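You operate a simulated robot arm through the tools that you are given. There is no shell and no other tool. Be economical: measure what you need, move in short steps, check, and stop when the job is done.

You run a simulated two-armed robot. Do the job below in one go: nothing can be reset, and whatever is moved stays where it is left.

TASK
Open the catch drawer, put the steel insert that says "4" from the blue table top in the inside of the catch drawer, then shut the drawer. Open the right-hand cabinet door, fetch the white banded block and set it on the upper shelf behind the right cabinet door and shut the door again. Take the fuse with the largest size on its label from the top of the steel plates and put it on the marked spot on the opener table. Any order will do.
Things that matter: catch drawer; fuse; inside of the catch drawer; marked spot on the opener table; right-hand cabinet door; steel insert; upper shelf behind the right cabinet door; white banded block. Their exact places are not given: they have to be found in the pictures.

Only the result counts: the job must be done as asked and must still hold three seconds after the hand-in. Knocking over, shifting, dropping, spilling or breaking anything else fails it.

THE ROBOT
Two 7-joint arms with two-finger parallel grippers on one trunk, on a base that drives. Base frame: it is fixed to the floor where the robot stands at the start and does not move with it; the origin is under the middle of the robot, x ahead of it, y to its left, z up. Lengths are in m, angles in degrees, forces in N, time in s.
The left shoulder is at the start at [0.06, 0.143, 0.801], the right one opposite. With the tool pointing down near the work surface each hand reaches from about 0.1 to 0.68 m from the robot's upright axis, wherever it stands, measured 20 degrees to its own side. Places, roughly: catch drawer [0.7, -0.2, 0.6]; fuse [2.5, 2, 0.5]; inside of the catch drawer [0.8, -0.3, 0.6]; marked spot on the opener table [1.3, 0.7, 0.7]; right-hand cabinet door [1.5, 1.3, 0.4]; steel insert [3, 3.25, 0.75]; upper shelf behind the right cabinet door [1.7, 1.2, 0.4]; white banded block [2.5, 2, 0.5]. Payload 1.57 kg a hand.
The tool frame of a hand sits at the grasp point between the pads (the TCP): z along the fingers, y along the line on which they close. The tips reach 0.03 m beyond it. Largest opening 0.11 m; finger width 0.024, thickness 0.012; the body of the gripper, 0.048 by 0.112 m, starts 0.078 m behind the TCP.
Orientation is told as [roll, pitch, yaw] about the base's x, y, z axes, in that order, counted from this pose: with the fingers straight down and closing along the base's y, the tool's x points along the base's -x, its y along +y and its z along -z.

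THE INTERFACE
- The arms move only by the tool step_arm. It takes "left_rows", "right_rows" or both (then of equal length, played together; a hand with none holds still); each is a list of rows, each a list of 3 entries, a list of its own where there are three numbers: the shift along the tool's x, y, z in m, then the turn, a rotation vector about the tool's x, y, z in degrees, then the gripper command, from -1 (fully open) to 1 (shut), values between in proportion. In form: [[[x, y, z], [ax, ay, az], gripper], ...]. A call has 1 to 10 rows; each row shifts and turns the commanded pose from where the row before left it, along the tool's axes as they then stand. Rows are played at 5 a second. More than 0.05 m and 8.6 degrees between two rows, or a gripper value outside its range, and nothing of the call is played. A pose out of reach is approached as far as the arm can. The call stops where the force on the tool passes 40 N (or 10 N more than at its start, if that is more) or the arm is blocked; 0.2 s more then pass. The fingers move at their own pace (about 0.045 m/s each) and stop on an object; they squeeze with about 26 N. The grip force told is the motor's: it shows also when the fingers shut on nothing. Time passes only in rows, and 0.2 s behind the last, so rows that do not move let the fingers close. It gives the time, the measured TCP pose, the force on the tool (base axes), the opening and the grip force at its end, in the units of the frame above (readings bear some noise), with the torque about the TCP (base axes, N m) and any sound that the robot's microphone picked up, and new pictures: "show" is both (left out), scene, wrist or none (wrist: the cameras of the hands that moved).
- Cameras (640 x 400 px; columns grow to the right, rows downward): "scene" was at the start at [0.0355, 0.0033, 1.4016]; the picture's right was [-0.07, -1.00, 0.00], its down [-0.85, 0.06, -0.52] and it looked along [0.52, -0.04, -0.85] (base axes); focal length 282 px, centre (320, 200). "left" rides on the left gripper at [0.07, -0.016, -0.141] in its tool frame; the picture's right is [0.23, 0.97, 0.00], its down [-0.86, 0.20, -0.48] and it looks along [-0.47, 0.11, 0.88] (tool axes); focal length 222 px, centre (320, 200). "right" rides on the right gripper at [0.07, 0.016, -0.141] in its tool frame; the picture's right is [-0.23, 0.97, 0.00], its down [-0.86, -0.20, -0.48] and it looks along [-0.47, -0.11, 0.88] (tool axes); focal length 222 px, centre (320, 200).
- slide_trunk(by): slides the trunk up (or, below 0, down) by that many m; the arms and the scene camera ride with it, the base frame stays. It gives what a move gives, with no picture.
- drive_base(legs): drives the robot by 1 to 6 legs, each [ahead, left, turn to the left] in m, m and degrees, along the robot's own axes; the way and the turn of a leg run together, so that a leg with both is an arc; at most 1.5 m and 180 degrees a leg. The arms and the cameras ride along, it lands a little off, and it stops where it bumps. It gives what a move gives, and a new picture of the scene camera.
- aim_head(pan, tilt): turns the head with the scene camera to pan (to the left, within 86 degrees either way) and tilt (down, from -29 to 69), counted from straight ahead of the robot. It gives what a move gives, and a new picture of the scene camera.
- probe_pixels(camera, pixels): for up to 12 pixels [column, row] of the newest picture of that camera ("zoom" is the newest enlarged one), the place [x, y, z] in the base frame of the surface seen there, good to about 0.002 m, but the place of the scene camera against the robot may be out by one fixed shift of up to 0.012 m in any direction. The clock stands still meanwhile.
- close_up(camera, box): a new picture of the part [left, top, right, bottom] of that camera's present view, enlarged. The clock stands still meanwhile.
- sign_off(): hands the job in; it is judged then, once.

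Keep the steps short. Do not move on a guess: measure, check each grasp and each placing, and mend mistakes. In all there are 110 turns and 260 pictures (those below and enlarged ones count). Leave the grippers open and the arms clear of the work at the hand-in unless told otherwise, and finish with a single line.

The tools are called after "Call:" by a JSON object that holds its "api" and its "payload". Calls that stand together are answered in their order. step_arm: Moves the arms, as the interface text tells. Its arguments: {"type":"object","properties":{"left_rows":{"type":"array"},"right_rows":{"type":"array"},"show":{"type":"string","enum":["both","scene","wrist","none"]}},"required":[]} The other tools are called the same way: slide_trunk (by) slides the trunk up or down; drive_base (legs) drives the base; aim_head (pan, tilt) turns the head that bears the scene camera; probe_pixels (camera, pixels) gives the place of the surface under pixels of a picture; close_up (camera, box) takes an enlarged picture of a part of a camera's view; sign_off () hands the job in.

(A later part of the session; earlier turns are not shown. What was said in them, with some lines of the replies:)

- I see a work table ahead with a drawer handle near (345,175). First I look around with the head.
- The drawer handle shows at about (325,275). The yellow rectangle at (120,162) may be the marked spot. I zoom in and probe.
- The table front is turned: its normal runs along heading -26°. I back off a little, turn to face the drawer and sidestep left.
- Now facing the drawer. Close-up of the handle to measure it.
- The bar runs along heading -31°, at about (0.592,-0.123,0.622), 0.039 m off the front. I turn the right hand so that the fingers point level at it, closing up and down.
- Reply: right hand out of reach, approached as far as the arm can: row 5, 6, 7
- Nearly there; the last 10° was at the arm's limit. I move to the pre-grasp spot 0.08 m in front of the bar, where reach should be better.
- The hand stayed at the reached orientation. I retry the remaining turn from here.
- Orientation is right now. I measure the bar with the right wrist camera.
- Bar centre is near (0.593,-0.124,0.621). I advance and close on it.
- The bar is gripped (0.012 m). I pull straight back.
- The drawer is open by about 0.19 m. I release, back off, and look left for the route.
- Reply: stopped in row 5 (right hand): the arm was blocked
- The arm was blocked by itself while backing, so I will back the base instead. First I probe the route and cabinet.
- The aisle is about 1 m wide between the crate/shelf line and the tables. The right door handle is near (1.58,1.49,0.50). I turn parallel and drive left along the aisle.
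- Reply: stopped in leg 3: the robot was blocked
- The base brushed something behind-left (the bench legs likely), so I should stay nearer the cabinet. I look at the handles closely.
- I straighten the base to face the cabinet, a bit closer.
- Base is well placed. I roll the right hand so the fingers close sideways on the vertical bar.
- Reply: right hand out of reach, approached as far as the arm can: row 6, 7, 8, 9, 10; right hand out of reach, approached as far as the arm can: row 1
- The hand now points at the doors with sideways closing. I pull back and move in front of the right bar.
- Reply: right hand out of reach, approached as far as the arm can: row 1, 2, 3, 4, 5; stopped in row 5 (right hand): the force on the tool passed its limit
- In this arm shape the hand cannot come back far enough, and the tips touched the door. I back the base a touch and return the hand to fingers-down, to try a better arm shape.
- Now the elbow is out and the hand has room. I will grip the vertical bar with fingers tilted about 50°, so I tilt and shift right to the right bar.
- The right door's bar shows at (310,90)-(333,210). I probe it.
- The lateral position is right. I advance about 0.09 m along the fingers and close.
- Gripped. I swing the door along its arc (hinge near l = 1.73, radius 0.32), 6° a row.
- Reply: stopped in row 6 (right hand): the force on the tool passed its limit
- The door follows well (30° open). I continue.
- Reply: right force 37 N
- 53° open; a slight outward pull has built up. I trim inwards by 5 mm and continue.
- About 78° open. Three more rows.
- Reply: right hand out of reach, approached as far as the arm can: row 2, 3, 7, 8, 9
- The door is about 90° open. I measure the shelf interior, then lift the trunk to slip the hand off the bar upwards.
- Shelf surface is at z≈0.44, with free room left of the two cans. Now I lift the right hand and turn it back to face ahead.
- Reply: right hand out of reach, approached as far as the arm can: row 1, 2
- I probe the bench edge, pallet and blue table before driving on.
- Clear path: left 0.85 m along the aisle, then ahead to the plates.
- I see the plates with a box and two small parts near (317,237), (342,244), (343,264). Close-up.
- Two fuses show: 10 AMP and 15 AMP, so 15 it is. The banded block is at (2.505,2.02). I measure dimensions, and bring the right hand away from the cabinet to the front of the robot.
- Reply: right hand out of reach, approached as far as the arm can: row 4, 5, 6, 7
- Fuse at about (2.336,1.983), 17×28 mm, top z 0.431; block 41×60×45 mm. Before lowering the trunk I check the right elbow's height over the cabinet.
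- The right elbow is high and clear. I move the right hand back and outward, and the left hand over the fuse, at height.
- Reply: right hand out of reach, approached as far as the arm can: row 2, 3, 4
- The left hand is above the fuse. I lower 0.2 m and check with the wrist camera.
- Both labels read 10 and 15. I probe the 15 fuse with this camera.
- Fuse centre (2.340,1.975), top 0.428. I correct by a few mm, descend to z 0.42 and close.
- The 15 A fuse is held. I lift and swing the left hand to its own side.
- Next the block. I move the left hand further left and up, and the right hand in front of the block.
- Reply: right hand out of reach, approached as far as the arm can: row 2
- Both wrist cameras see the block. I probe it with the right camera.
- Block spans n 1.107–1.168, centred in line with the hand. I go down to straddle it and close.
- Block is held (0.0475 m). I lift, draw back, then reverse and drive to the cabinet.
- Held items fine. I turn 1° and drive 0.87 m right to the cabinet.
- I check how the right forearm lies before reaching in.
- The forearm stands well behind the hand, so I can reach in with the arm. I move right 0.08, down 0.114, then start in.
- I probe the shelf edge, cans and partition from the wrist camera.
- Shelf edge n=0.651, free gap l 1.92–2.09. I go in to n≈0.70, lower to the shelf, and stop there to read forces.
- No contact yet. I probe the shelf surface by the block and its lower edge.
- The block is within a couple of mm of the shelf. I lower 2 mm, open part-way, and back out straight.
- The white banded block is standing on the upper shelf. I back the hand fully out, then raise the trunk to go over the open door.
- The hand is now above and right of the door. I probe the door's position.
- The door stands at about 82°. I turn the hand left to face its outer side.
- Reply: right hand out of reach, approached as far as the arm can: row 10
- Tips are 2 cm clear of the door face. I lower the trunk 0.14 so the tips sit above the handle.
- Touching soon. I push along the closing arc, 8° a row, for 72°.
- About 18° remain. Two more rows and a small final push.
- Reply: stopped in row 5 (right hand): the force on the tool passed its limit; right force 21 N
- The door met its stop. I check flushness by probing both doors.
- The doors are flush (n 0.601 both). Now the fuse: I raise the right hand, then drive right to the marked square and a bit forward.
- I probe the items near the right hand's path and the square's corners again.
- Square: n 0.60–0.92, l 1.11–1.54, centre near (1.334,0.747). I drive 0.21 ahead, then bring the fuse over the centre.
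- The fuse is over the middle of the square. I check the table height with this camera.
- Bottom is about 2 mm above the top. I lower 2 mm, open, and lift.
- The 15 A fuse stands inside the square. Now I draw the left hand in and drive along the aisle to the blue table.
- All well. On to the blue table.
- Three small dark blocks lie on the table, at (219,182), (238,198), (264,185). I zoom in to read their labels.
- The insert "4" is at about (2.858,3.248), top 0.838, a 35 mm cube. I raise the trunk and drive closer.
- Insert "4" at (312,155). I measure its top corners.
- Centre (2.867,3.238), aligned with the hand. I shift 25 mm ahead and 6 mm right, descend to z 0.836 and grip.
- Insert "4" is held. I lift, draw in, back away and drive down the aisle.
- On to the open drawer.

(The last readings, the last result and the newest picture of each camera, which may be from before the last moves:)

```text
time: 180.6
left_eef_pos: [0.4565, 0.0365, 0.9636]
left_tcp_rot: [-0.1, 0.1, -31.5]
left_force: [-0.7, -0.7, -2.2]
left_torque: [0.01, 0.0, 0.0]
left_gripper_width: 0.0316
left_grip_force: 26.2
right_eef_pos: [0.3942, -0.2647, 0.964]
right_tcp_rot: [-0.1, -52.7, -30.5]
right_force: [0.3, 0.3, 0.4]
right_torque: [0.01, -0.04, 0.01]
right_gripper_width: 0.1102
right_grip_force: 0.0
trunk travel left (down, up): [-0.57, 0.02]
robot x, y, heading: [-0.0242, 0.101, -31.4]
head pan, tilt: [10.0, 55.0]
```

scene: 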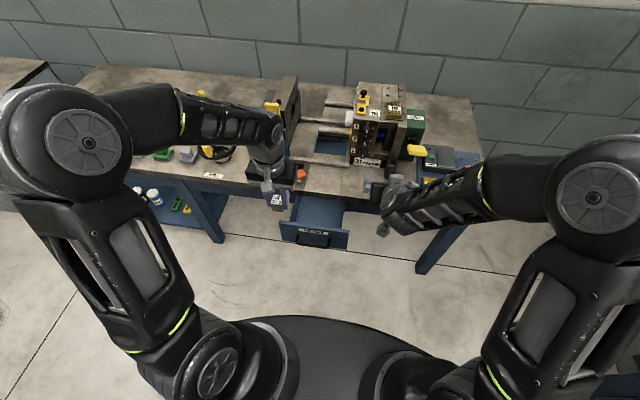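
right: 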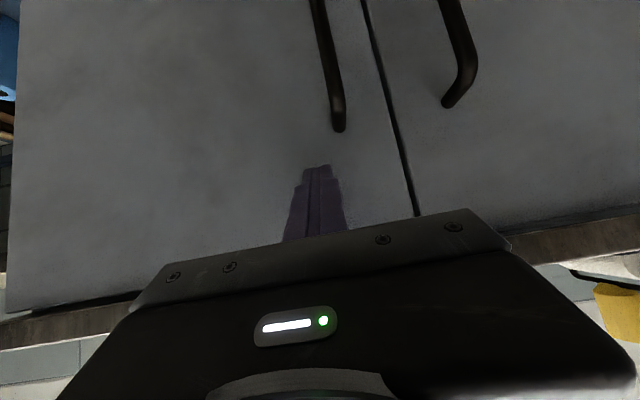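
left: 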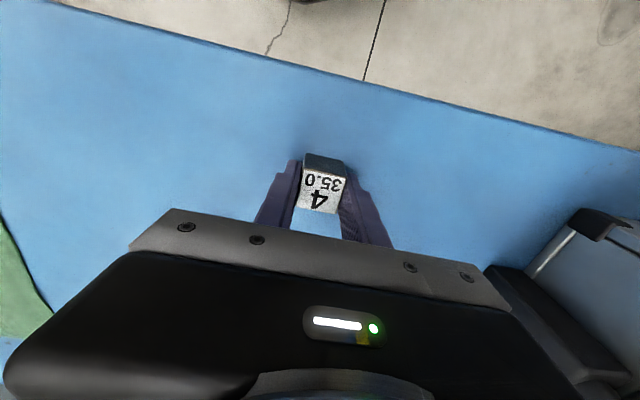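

I measure the drawer inside.

Call:
{"api": "close_up", "payload": {"camera": "scene", "box": [260, 180, 372, 250]}}

Call:
{"api": "probe_pixels", "payload": {"camera": "scene", "pixels": [[315, 215], [325, 222], [310, 225], [300, 217], [335, 212], [282, 222], [348, 234], [315, 228], [315, 245], [344, 205]]}}

```text
5.71 times, centred on (316, 215) of scene
```

zoom: 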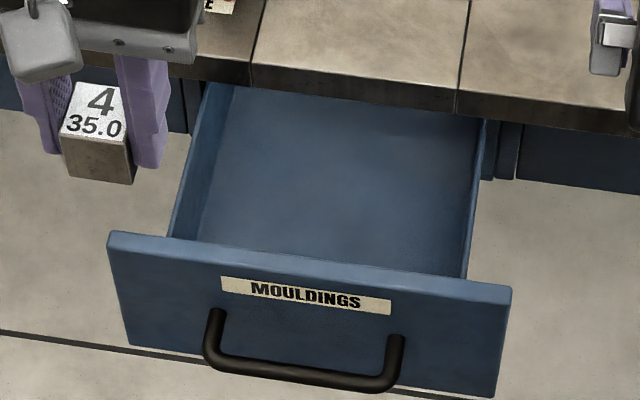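

```text
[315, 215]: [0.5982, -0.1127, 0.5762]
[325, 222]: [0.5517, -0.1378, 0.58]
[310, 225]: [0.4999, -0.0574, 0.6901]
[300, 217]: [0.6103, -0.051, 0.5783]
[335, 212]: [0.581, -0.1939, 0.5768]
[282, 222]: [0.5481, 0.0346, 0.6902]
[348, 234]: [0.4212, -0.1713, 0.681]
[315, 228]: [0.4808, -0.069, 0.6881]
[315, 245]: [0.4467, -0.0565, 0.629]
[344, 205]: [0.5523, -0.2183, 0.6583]
```

Drawer floor z≈0.577, free depth n 0.46–0.58. I move the insert over the drawer and lower part-way.

Call:
{"api": "step_arm", "payload": {"left_rows": [[[-0.037, -0.0137, 0], [0, 0, 0], 1], [[-0.037, -0.0137, 0], [0, 0, 0], 1], [[-0.037, -0.0137, 0], [0, 0, 0], 1], [[-0.037, -0.0137, 0], [0, 0, 0], 1], [[0, 0, 0.045], [0, 0, 0], 1], [[0, 0, 0.045], [0, 0, 0], 1], [[0, 0, 0.045], [0, 0, 0], 1], [[0, 0, 0.045], [0, 0, 0], 1], [[0, 0, 0], [0, 0, 0], 1]], "show": "both"}}

```text
time: 182.6
left_eef_pos: [0.554, -0.087, 0.7849]
left_tcp_rot: [0.1, 0.2, -31.4]
left_force: [0.4, 0.2, -3.0]
left_torque: [-0.01, 0.0, 0.03]
left_gripper_width: 0.0315
left_grip_force: 25.4
right_eef_pos: [0.3935, -0.2652, 0.964]
right_tcp_rot: [-0.2, -52.8, -30.5]
right_force: [0.5, 0.8, 1.0]
right_torque: [0.01, -0.02, -0.01]
right_gripper_width: 0.11
right_grip_force: 0.1
trunk travel left (down, up): [-0.57, 0.02]
robot x, y, heading: [-0.0269, 0.0976, -31.5]
head pan, tilt: [10.0, 55.0]
```

scene: 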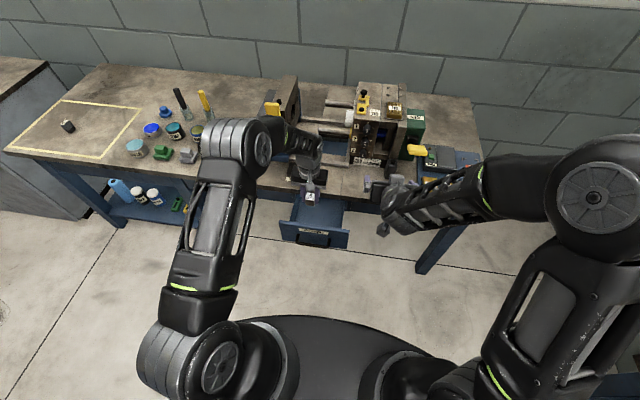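
left: 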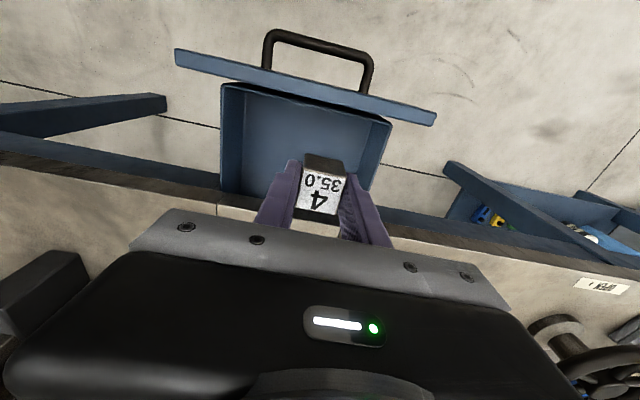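

I verify drawer floor, front panel and table edge with this camera.

Call:
{"api": "probe_pixels", "payload": {"camera": "left", "pixels": [[280, 140], [300, 105], [310, 90], [240, 205], [400, 225], [230, 140], [380, 150]]}}

```text
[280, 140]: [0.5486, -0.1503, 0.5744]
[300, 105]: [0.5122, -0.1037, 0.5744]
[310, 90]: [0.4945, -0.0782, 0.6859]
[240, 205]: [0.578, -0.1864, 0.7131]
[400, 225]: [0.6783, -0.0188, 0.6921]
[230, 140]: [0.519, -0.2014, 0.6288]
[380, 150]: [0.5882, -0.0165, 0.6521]
```

Fits. I lower to z 0.611, 15 mm further right to be centred.

Call:
{"api": "step_arm", "payload": {"left_rows": [[[0, -0.015, 0.02], [0, 0, 0], 1], [[0, 0, 0.045], [0, 0, 0], 1], [[0, 0, 0.045], [0, 0, 0], 1], [[0, 0, 0.04], [0, 0, 0], 1], [[0, 0, 0.022], [0, 0, 0], 1], [[0, 0, 0], [0, 0, 0], 1]], "show": "wrist"}}

```text
time: 184.0
left_eef_pos: [0.5448, -0.0999, 0.6119]
left_tcp_rot: [0.0, 0.1, -31.4]
left_force: [0.1, -0.8, -2.3]
left_torque: [0.02, -0.02, 0.01]
left_gripper_width: 0.0316
left_grip_force: 26.2
right_eef_pos: [0.3931, -0.2642, 0.964]
right_tcp_rot: [-0.2, -52.7, -30.5]
right_force: [-0.2, -0.2, -0.5]
right_torque: [0.02, -0.04, 0.0]
right_gripper_width: 0.1102
right_grip_force: 0.1
trunk travel left (down, up): [-0.57, 0.02]
robot x, y, heading: [-0.02, 0.101, -31.5]
head pan, tilt: [10.0, 55.0]
```

left: 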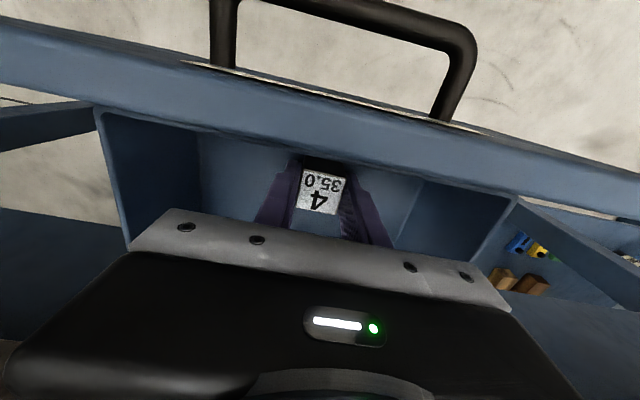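

Just above the floor. I lower 2 mm, open part-way and lift out.

Call:
{"api": "step_arm", "payload": {"left_rows": [[[0, 0, 0.002], [0, 0, 0], 1], [[0, 0, 0], [0, 0, 0], 0], [[0, 0, 0], [0, 0, 0], -0.3], [[0, 0, 0], [0, 0, 0], -0.3], [[0, 0, -0.04], [0, 0, 0], -0.3], [[0, 0, -0.045], [0, 0, 0], -0.3], [[0, 0, -0.045], [0, 0, 0], -0.3], [[0, 0, -0.045], [0, 0, 0], -0.3], [[0, 0, -0.045], [0, 0, 0], -0.3], [[0, 0, -0.045], [0, 0, 0], -0.3]], "show": "both"}}

```text
time: 186.2
left_eef_pos: [0.5449, -0.0975, 0.8763]
left_tcp_rot: [0.0, 0.0, -31.3]
left_force: [0.1, 0.2, -0.5]
left_torque: [-0.02, -0.02, 0.02]
left_gripper_width: 0.0713
left_grip_force: 0.2
right_eef_pos: [0.3919, -0.2648, 0.9636]
right_tcp_rot: [-0.2, -52.8, -30.6]
right_force: [0.0, -0.5, 0.0]
right_torque: [-0.05, 0.0, -0.01]
right_gripper_width: 0.1101
right_grip_force: 0.0
trunk travel left (down, up): [-0.57, 0.02]
robot x, y, heading: [-0.024, 0.0982, -31.7]
head pan, tilt: [10.0, 55.0]
```

scene: 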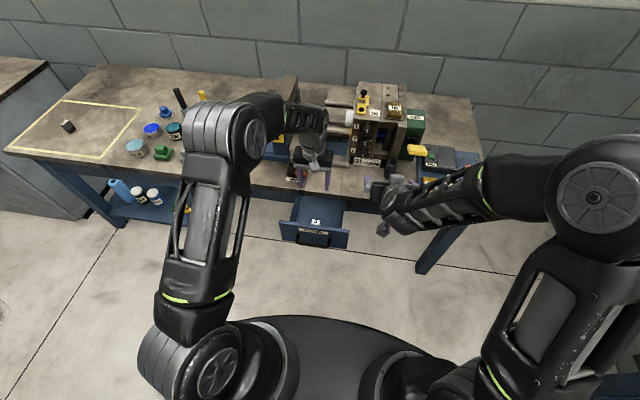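
left: 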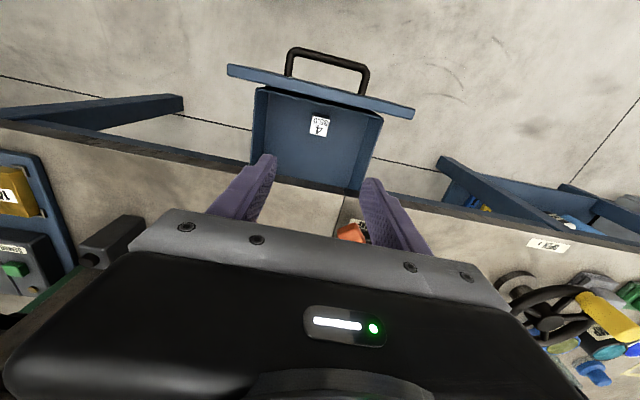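

The "4" insert lies in the drawer. To shut it I use the tilted right hand with closed fingers above the handle. First the left hand clears away and the right moves in line.

Call:
{"api": "step_arm", "payload": {"left_rows": [[[0.02, 0.04, -0.02], [0, 0, 0], -0.3], [[0.02, 0.04, -0.02], [0, 0, 0], -1], [[0.02, 0.04, -0.02], [0, 0, 0], -1], [[0.02, 0.04, -0.02], [0, 0, 0], -1], [[0.02, 0.04, -0.02], [0, 0, 0], -1], [[0, 0, 0], [0, 0, 0], -1], [[0, 0, 0], [0, 0, 0], -1], [[0, 0, 0], [0, 0, 0], -1], [[0, 0, 0], [0, 0, 0], -1], [[0, 0, 0], [0, 0, 0], -1]], "right_rows": [[[0, 0, 0], [0, 0, 0], 1], [[0, 0, 0], [0, 0, 0], 1], [[0, 0, 0], [0, 0, 0], 1], [[0, 0, 0], [0, 0, 0], 1], [[0, 0.043, 0], [0, 0, 0], 1], [[0, 0.043, 0], [0, 0, 0], 1], [[0, 0.043, 0], [0, 0, 0], 1], [[0, 0.043, 0], [0, 0, 0], 1], [[0, 0.043, 0], [0, 0, 0], 1], [[0, 0, 0], [0, 0, 0], 1]], "show": "none"}}

Call:
{"api": "drive_base", "payload": {"legs": [[-0.1, 0, 0.8]]}}

Call:
{"api": "aim_head", "payload": {"pan": -5, "tilt": 50}}

```text
time: 188.4
left_eef_pos: [0.5631, 0.1196, 0.9746]
left_tcp_rot: [0.1, 0.1, -31.5]
left_force: [-0.2, 0.3, -0.6]
left_torque: [0.04, -0.02, 0.01]
left_gripper_width: 0.1101
left_grip_force: 0.1
right_eef_pos: [0.5023, -0.0776, 0.9636]
right_tcp_rot: [-0.2, -52.7, -30.7]
right_force: [0.3, 0.1, -0.3]
right_torque: [-0.02, -0.02, 0.0]
right_gripper_width: 0.0001
right_grip_force: 21.4
trunk travel left (down, up): [-0.57, 0.02]
robot x, y, heading: [-0.0239, 0.1037, -31.5]
head pan, tilt: [10.0, 55.0]
```

```text
time: 189.6
left_eef_pos: [0.4795, 0.1816, 0.9753]
left_tcp_rot: [-0.1, 0.0, -30.6]
left_force: [-0.3, 0.7, 0.2]
left_torque: [-0.03, -0.05, -0.02]
left_gripper_width: 0.1098
left_grip_force: 0.1
right_eef_pos: [0.4202, -0.0193, 0.9637]
right_tcp_rot: [-0.2, -52.7, -29.7]
right_force: [-1.0, 0.3, 0.9]
right_torque: [-0.04, -0.03, 0.01]
right_gripper_width: 0.0
right_grip_force: 21.4
trunk travel left (down, up): [-0.57, 0.02]
robot x, y, heading: [-0.1138, 0.1532, -30.6]
head pan, tilt: [10.0, 55.0]
```

scene: 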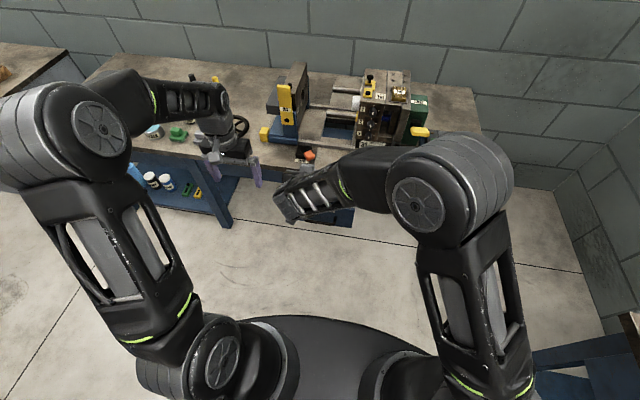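

```text
time: 190.3
left_eef_pos: [0.4803, 0.1808, 0.975]
left_tcp_rot: [0.0, 0.0, -30.6]
left_force: [-0.6, 0.0, -0.1]
left_torque: [-0.02, 0.01, 0.01]
left_gripper_width: 0.11
left_grip_force: 0.0
right_eef_pos: [0.4215, -0.0182, 0.9637]
right_tcp_rot: [-0.2, -52.6, -29.7]
right_force: [-0.1, -0.4, 0.4]
right_torque: [-0.01, -0.03, -0.02]
right_gripper_width: 0.0001
right_grip_force: 21.3
trunk travel left (down, up): [-0.57, 0.02]
robot x, y, heading: [-0.1079, 0.1522, -30.5]
head pan, tilt: [-5.0, 50.0]
```

scene: 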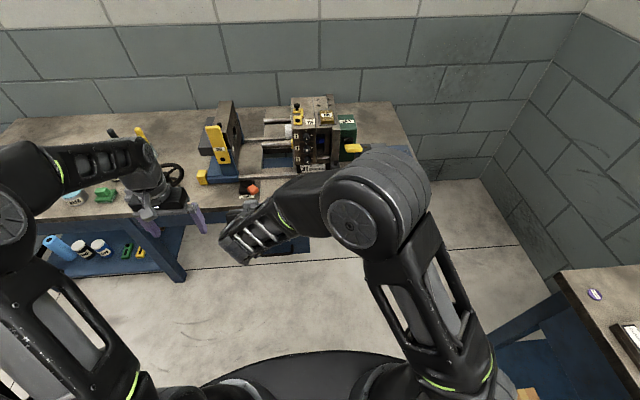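

In line. I back the hand 2 cm and lower the trunk 0.29 m so the tips sit in front of the drawer above the handle.

Call:
{"api": "step_arm", "payload": {"right_rows": [[[0.012, -0.005, -0.016], [0, 0, 0], 1], [[0, 0, 0], [0, 0, 0], 1]], "show": "none"}}

Call:
{"api": "slide_trunk", "payload": {"by": -0.29}}

Call:
{"api": "close_up", "payload": {"camera": "right", "box": [0, 0, 640, 400]}}

```text
time: 190.9
left_eef_pos: [0.48, 0.1808, 0.9751]
left_tcp_rot: [0.0, 0.1, -30.6]
left_force: [-0.2, 0.0, 0.4]
left_torque: [-0.02, 0.01, 0.03]
left_gripper_width: 0.1103
left_grip_force: 0.1
right_eef_pos: [0.401, -0.0142, 0.9643]
right_tcp_rot: [-0.3, -52.7, -29.7]
right_force: [-0.1, 0.2, -0.6]
right_torque: [0.0, -0.01, 0.04]
right_gripper_width: 0.0001
right_grip_force: 20.8
trunk travel left (down, up): [-0.57, 0.02]
robot x, y, heading: [-0.111, 0.1529, -30.6]
head pan, tilt: [-5.0, 50.0]
```

```text
time: 193.8
left_eef_pos: [0.4791, 0.1795, 0.6846]
left_tcp_rot: [-0.1, 0.1, -30.6]
left_force: [0.3, 0.6, 0.3]
left_torque: [0.02, -0.02, 0.02]
left_gripper_width: 0.11
left_grip_force: 0.0
right_eef_pos: [0.4006, -0.0144, 0.673]
right_tcp_rot: [-0.2, -52.7, -29.7]
right_force: [0.2, 0.6, -0.4]
right_torque: [0.0, -0.02, 0.01]
right_gripper_width: 0.0
right_grip_force: 21.5
trunk travel left (down, up): [-0.28, 0.31]
robot x, y, heading: [-0.11, 0.1526, -30.6]
head pan, tilt: [-5.0, 50.0]
```

```text
1.00 times, centred on (320, 200) of right
```

zoom: 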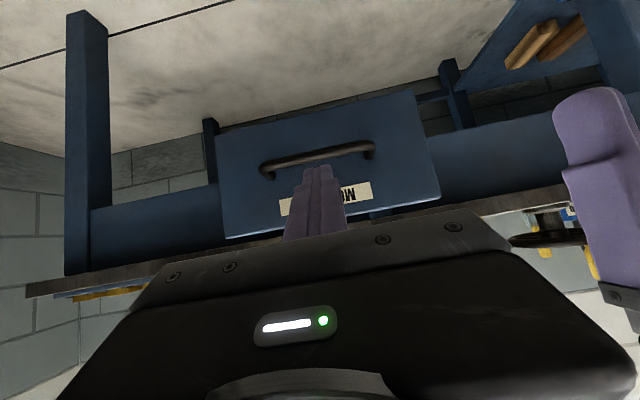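

Fingers are in front of the panel above the bar. I push in 0.17 m and check.

Call:
{"api": "step_arm", "payload": {"right_rows": [[[-0.0179, 0, 0.0241], [0, 0, 0], 1], [[-0.0179, 0, 0.0241], [0, 0, 0], 1], [[-0.0179, 0, 0.0241], [0, 0, 0], 1], [[-0.0179, 0, 0.0241], [0, 0, 0], 1], [[-0.0179, 0, 0.0241], [0, 0, 0], 1], [[-0.0179, 0, 0.0241], [0, 0, 0], 1], [[0, 0, 0], [0, 0, 0], 1]], "show": "both"}}

```text
time: 195.4
left_eef_pos: [0.4792, 0.1799, 0.6852]
left_tcp_rot: [0.0, 0.1, -30.6]
left_force: [0.0, -0.4, -0.5]
left_torque: [-0.01, 0.0, 0.0]
left_gripper_width: 0.1102
left_grip_force: 0.0
right_eef_pos: [0.5571, -0.1009, 0.6692]
right_tcp_rot: [-0.2, -52.6, -29.7]
right_force: [0.2, -0.7, 0.4]
right_torque: [-0.02, -0.02, 0.01]
right_gripper_width: 0.0
right_grip_force: 21.5
trunk travel left (down, up): [-0.28, 0.31]
robot x, y, heading: [-0.1085, 0.1495, -30.6]
head pan, tilt: [-5.0, 50.0]
```

scene: 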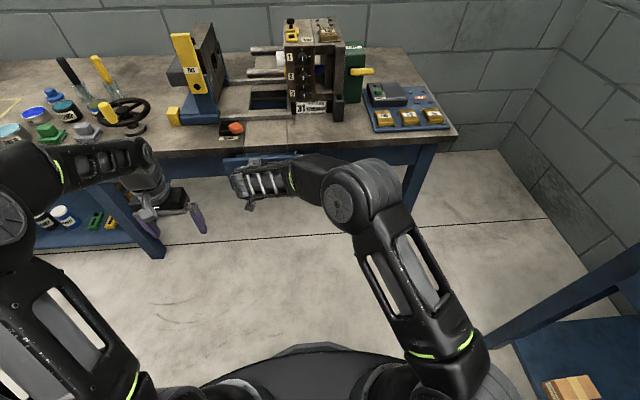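
right: 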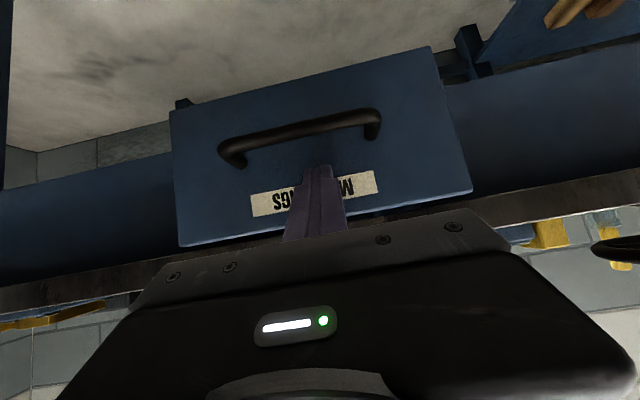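

About 5 cm to go. I push on in small steps until it seats.

Call:
{"api": "step_arm", "payload": {"right_rows": [[[-0.0119, 0, 0.016], [0, 0, 0], 1], [[-0.0119, 0, 0.016], [0, 0, 0], 1], [[-0.006, 0, 0.008], [0, 0, 0], 1], [[-0.006, 0, 0.008], [0, 0, 0], 1], [[-0.006, 0, 0.008], [0, 0, 0], 1], [[0, 0, 0], [0, 0, 0], 1]], "show": "wrist"}}

```text
time: 196.5
left_eef_pos: [0.4774, 0.1814, 0.6852]
left_tcp_rot: [0.0, 0.1, -30.6]
left_force: [-0.5, -0.2, 0.0]
left_torque: [-0.02, -0.01, 0.0]
left_gripper_width: 0.1099
left_grip_force: 0.0
right_eef_pos: [0.6071, -0.1279, 0.6687]
right_tcp_rot: [-0.2, -52.2, -29.6]
right_force: [-13.1, 6.2, 4.2]
right_torque: [-0.02, 0.0, -0.07]
right_gripper_width: 0.0002
right_grip_force: 21.2
trunk travel left (down, up): [-0.28, 0.31]
robot x, y, heading: [-0.1086, 0.1491, -30.6]
head pan, tilt: [-5.0, 50.0]
stopped in row 5 (right hand): the force on the tool passed its limit (the readings are from after the stop); the commanded pose is now the measured one
```

right: 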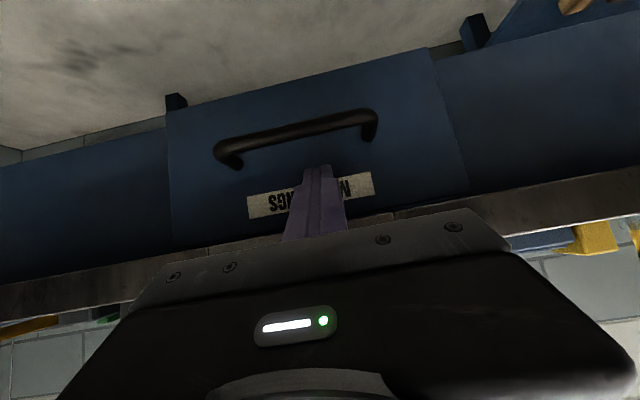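

The drawer looks flush. I probe it, and withdraw the hand.

Call:
{"api": "probe_pixels", "payload": {"camera": "right", "pixels": [[300, 132], [220, 200], [120, 200], [420, 150], [500, 120]]}}

Call:
{"api": "step_arm", "payload": {"right_rows": [[[0.0238, 0, -0.0322], [0, 0, 0], 1], [[0.0238, 0, -0.0322], [0, 0, 0], 1], [[0.0238, 0, -0.0322], [0, 0, 0], 1], [[0.0238, 0, -0.0322], [0, 0, 0], -1], [[0.0238, 0, -0.0322], [0, 0, 0], -1], [[0, 0, 0], [0, 0, 0], -1], [[0, 0, 0], [0, 0, 0], -1]], "show": "both"}}

```text
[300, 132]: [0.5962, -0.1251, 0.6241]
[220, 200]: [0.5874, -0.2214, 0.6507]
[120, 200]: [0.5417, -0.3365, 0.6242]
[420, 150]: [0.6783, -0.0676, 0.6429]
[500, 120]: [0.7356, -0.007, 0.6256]
```

```text
time: 198.1
left_eef_pos: [0.4785, 0.1817, 0.6851]
left_tcp_rot: [0.0, 0.1, -30.6]
left_force: [-0.3, 1.2, -0.5]
left_torque: [0.0, 0.02, -0.02]
left_gripper_width: 0.1099
left_grip_force: 0.0
right_eef_pos: [0.4357, -0.0299, 0.6719]
right_tcp_rot: [-0.3, -52.1, -29.7]
right_force: [0.4, 0.0, 0.2]
right_torque: [0.03, 0.0, -0.01]
right_gripper_width: 0.0859
right_grip_force: 0.0
trunk travel left (down, up): [-0.28, 0.31]
robot x, y, heading: [-0.1068, 0.1506, -30.7]
head pan, tilt: [-5.0, 50.0]
```

scene: 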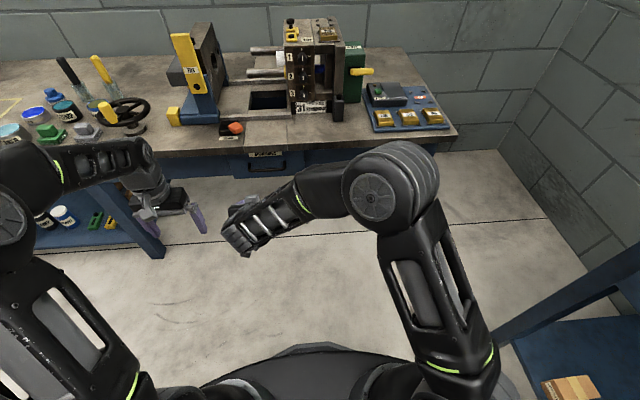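
right: 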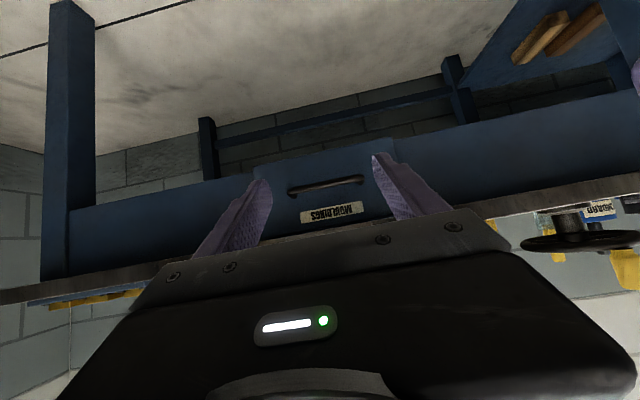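

The drawer bar is back at its original depth (n 0.576 against 0.575), the hands are open and clear. A last look at the square and the cabinet.

Call:
{"api": "aim_head", "payload": {"pan": 60, "tilt": 30}}

```text
time: 199.5
left_eef_pos: [0.4782, 0.1806, 0.6859]
left_tcp_rot: [0.0, 0.1, -30.6]
left_force: [0.2, 0.2, 0.4]
left_torque: [0.01, 0.01, -0.02]
left_gripper_width: 0.1098
left_grip_force: 0.2
right_eef_pos: [0.4354, -0.031, 0.6708]
right_tcp_rot: [-0.3, -52.2, -29.5]
right_force: [0.3, 0.3, -0.3]
right_torque: [-0.01, 0.02, 0.02]
right_gripper_width: 0.11
right_grip_force: 0.0
trunk travel left (down, up): [-0.28, 0.31]
robot x, y, heading: [-0.1126, 0.1504, -30.3]
head pan, tilt: [60.0, 30.0]
```

scene: 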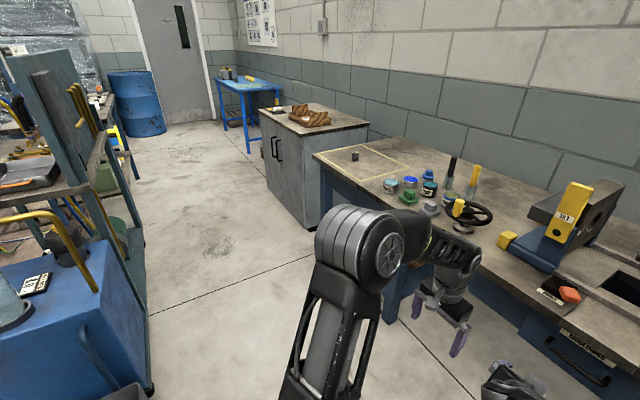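

The fuse stands in the square at (355,156), the cabinet doors are shut and the drawer is shut. I hand in.

Call:
{"api": "sign_off", "payload": {}}

```text
The job is handed in.
```

The "4" insert is in the shut catch drawer, the white banded block is on the upper shelf behind the shut right door, the 15 A fuse stands on the marked spot, and the job is handed in.
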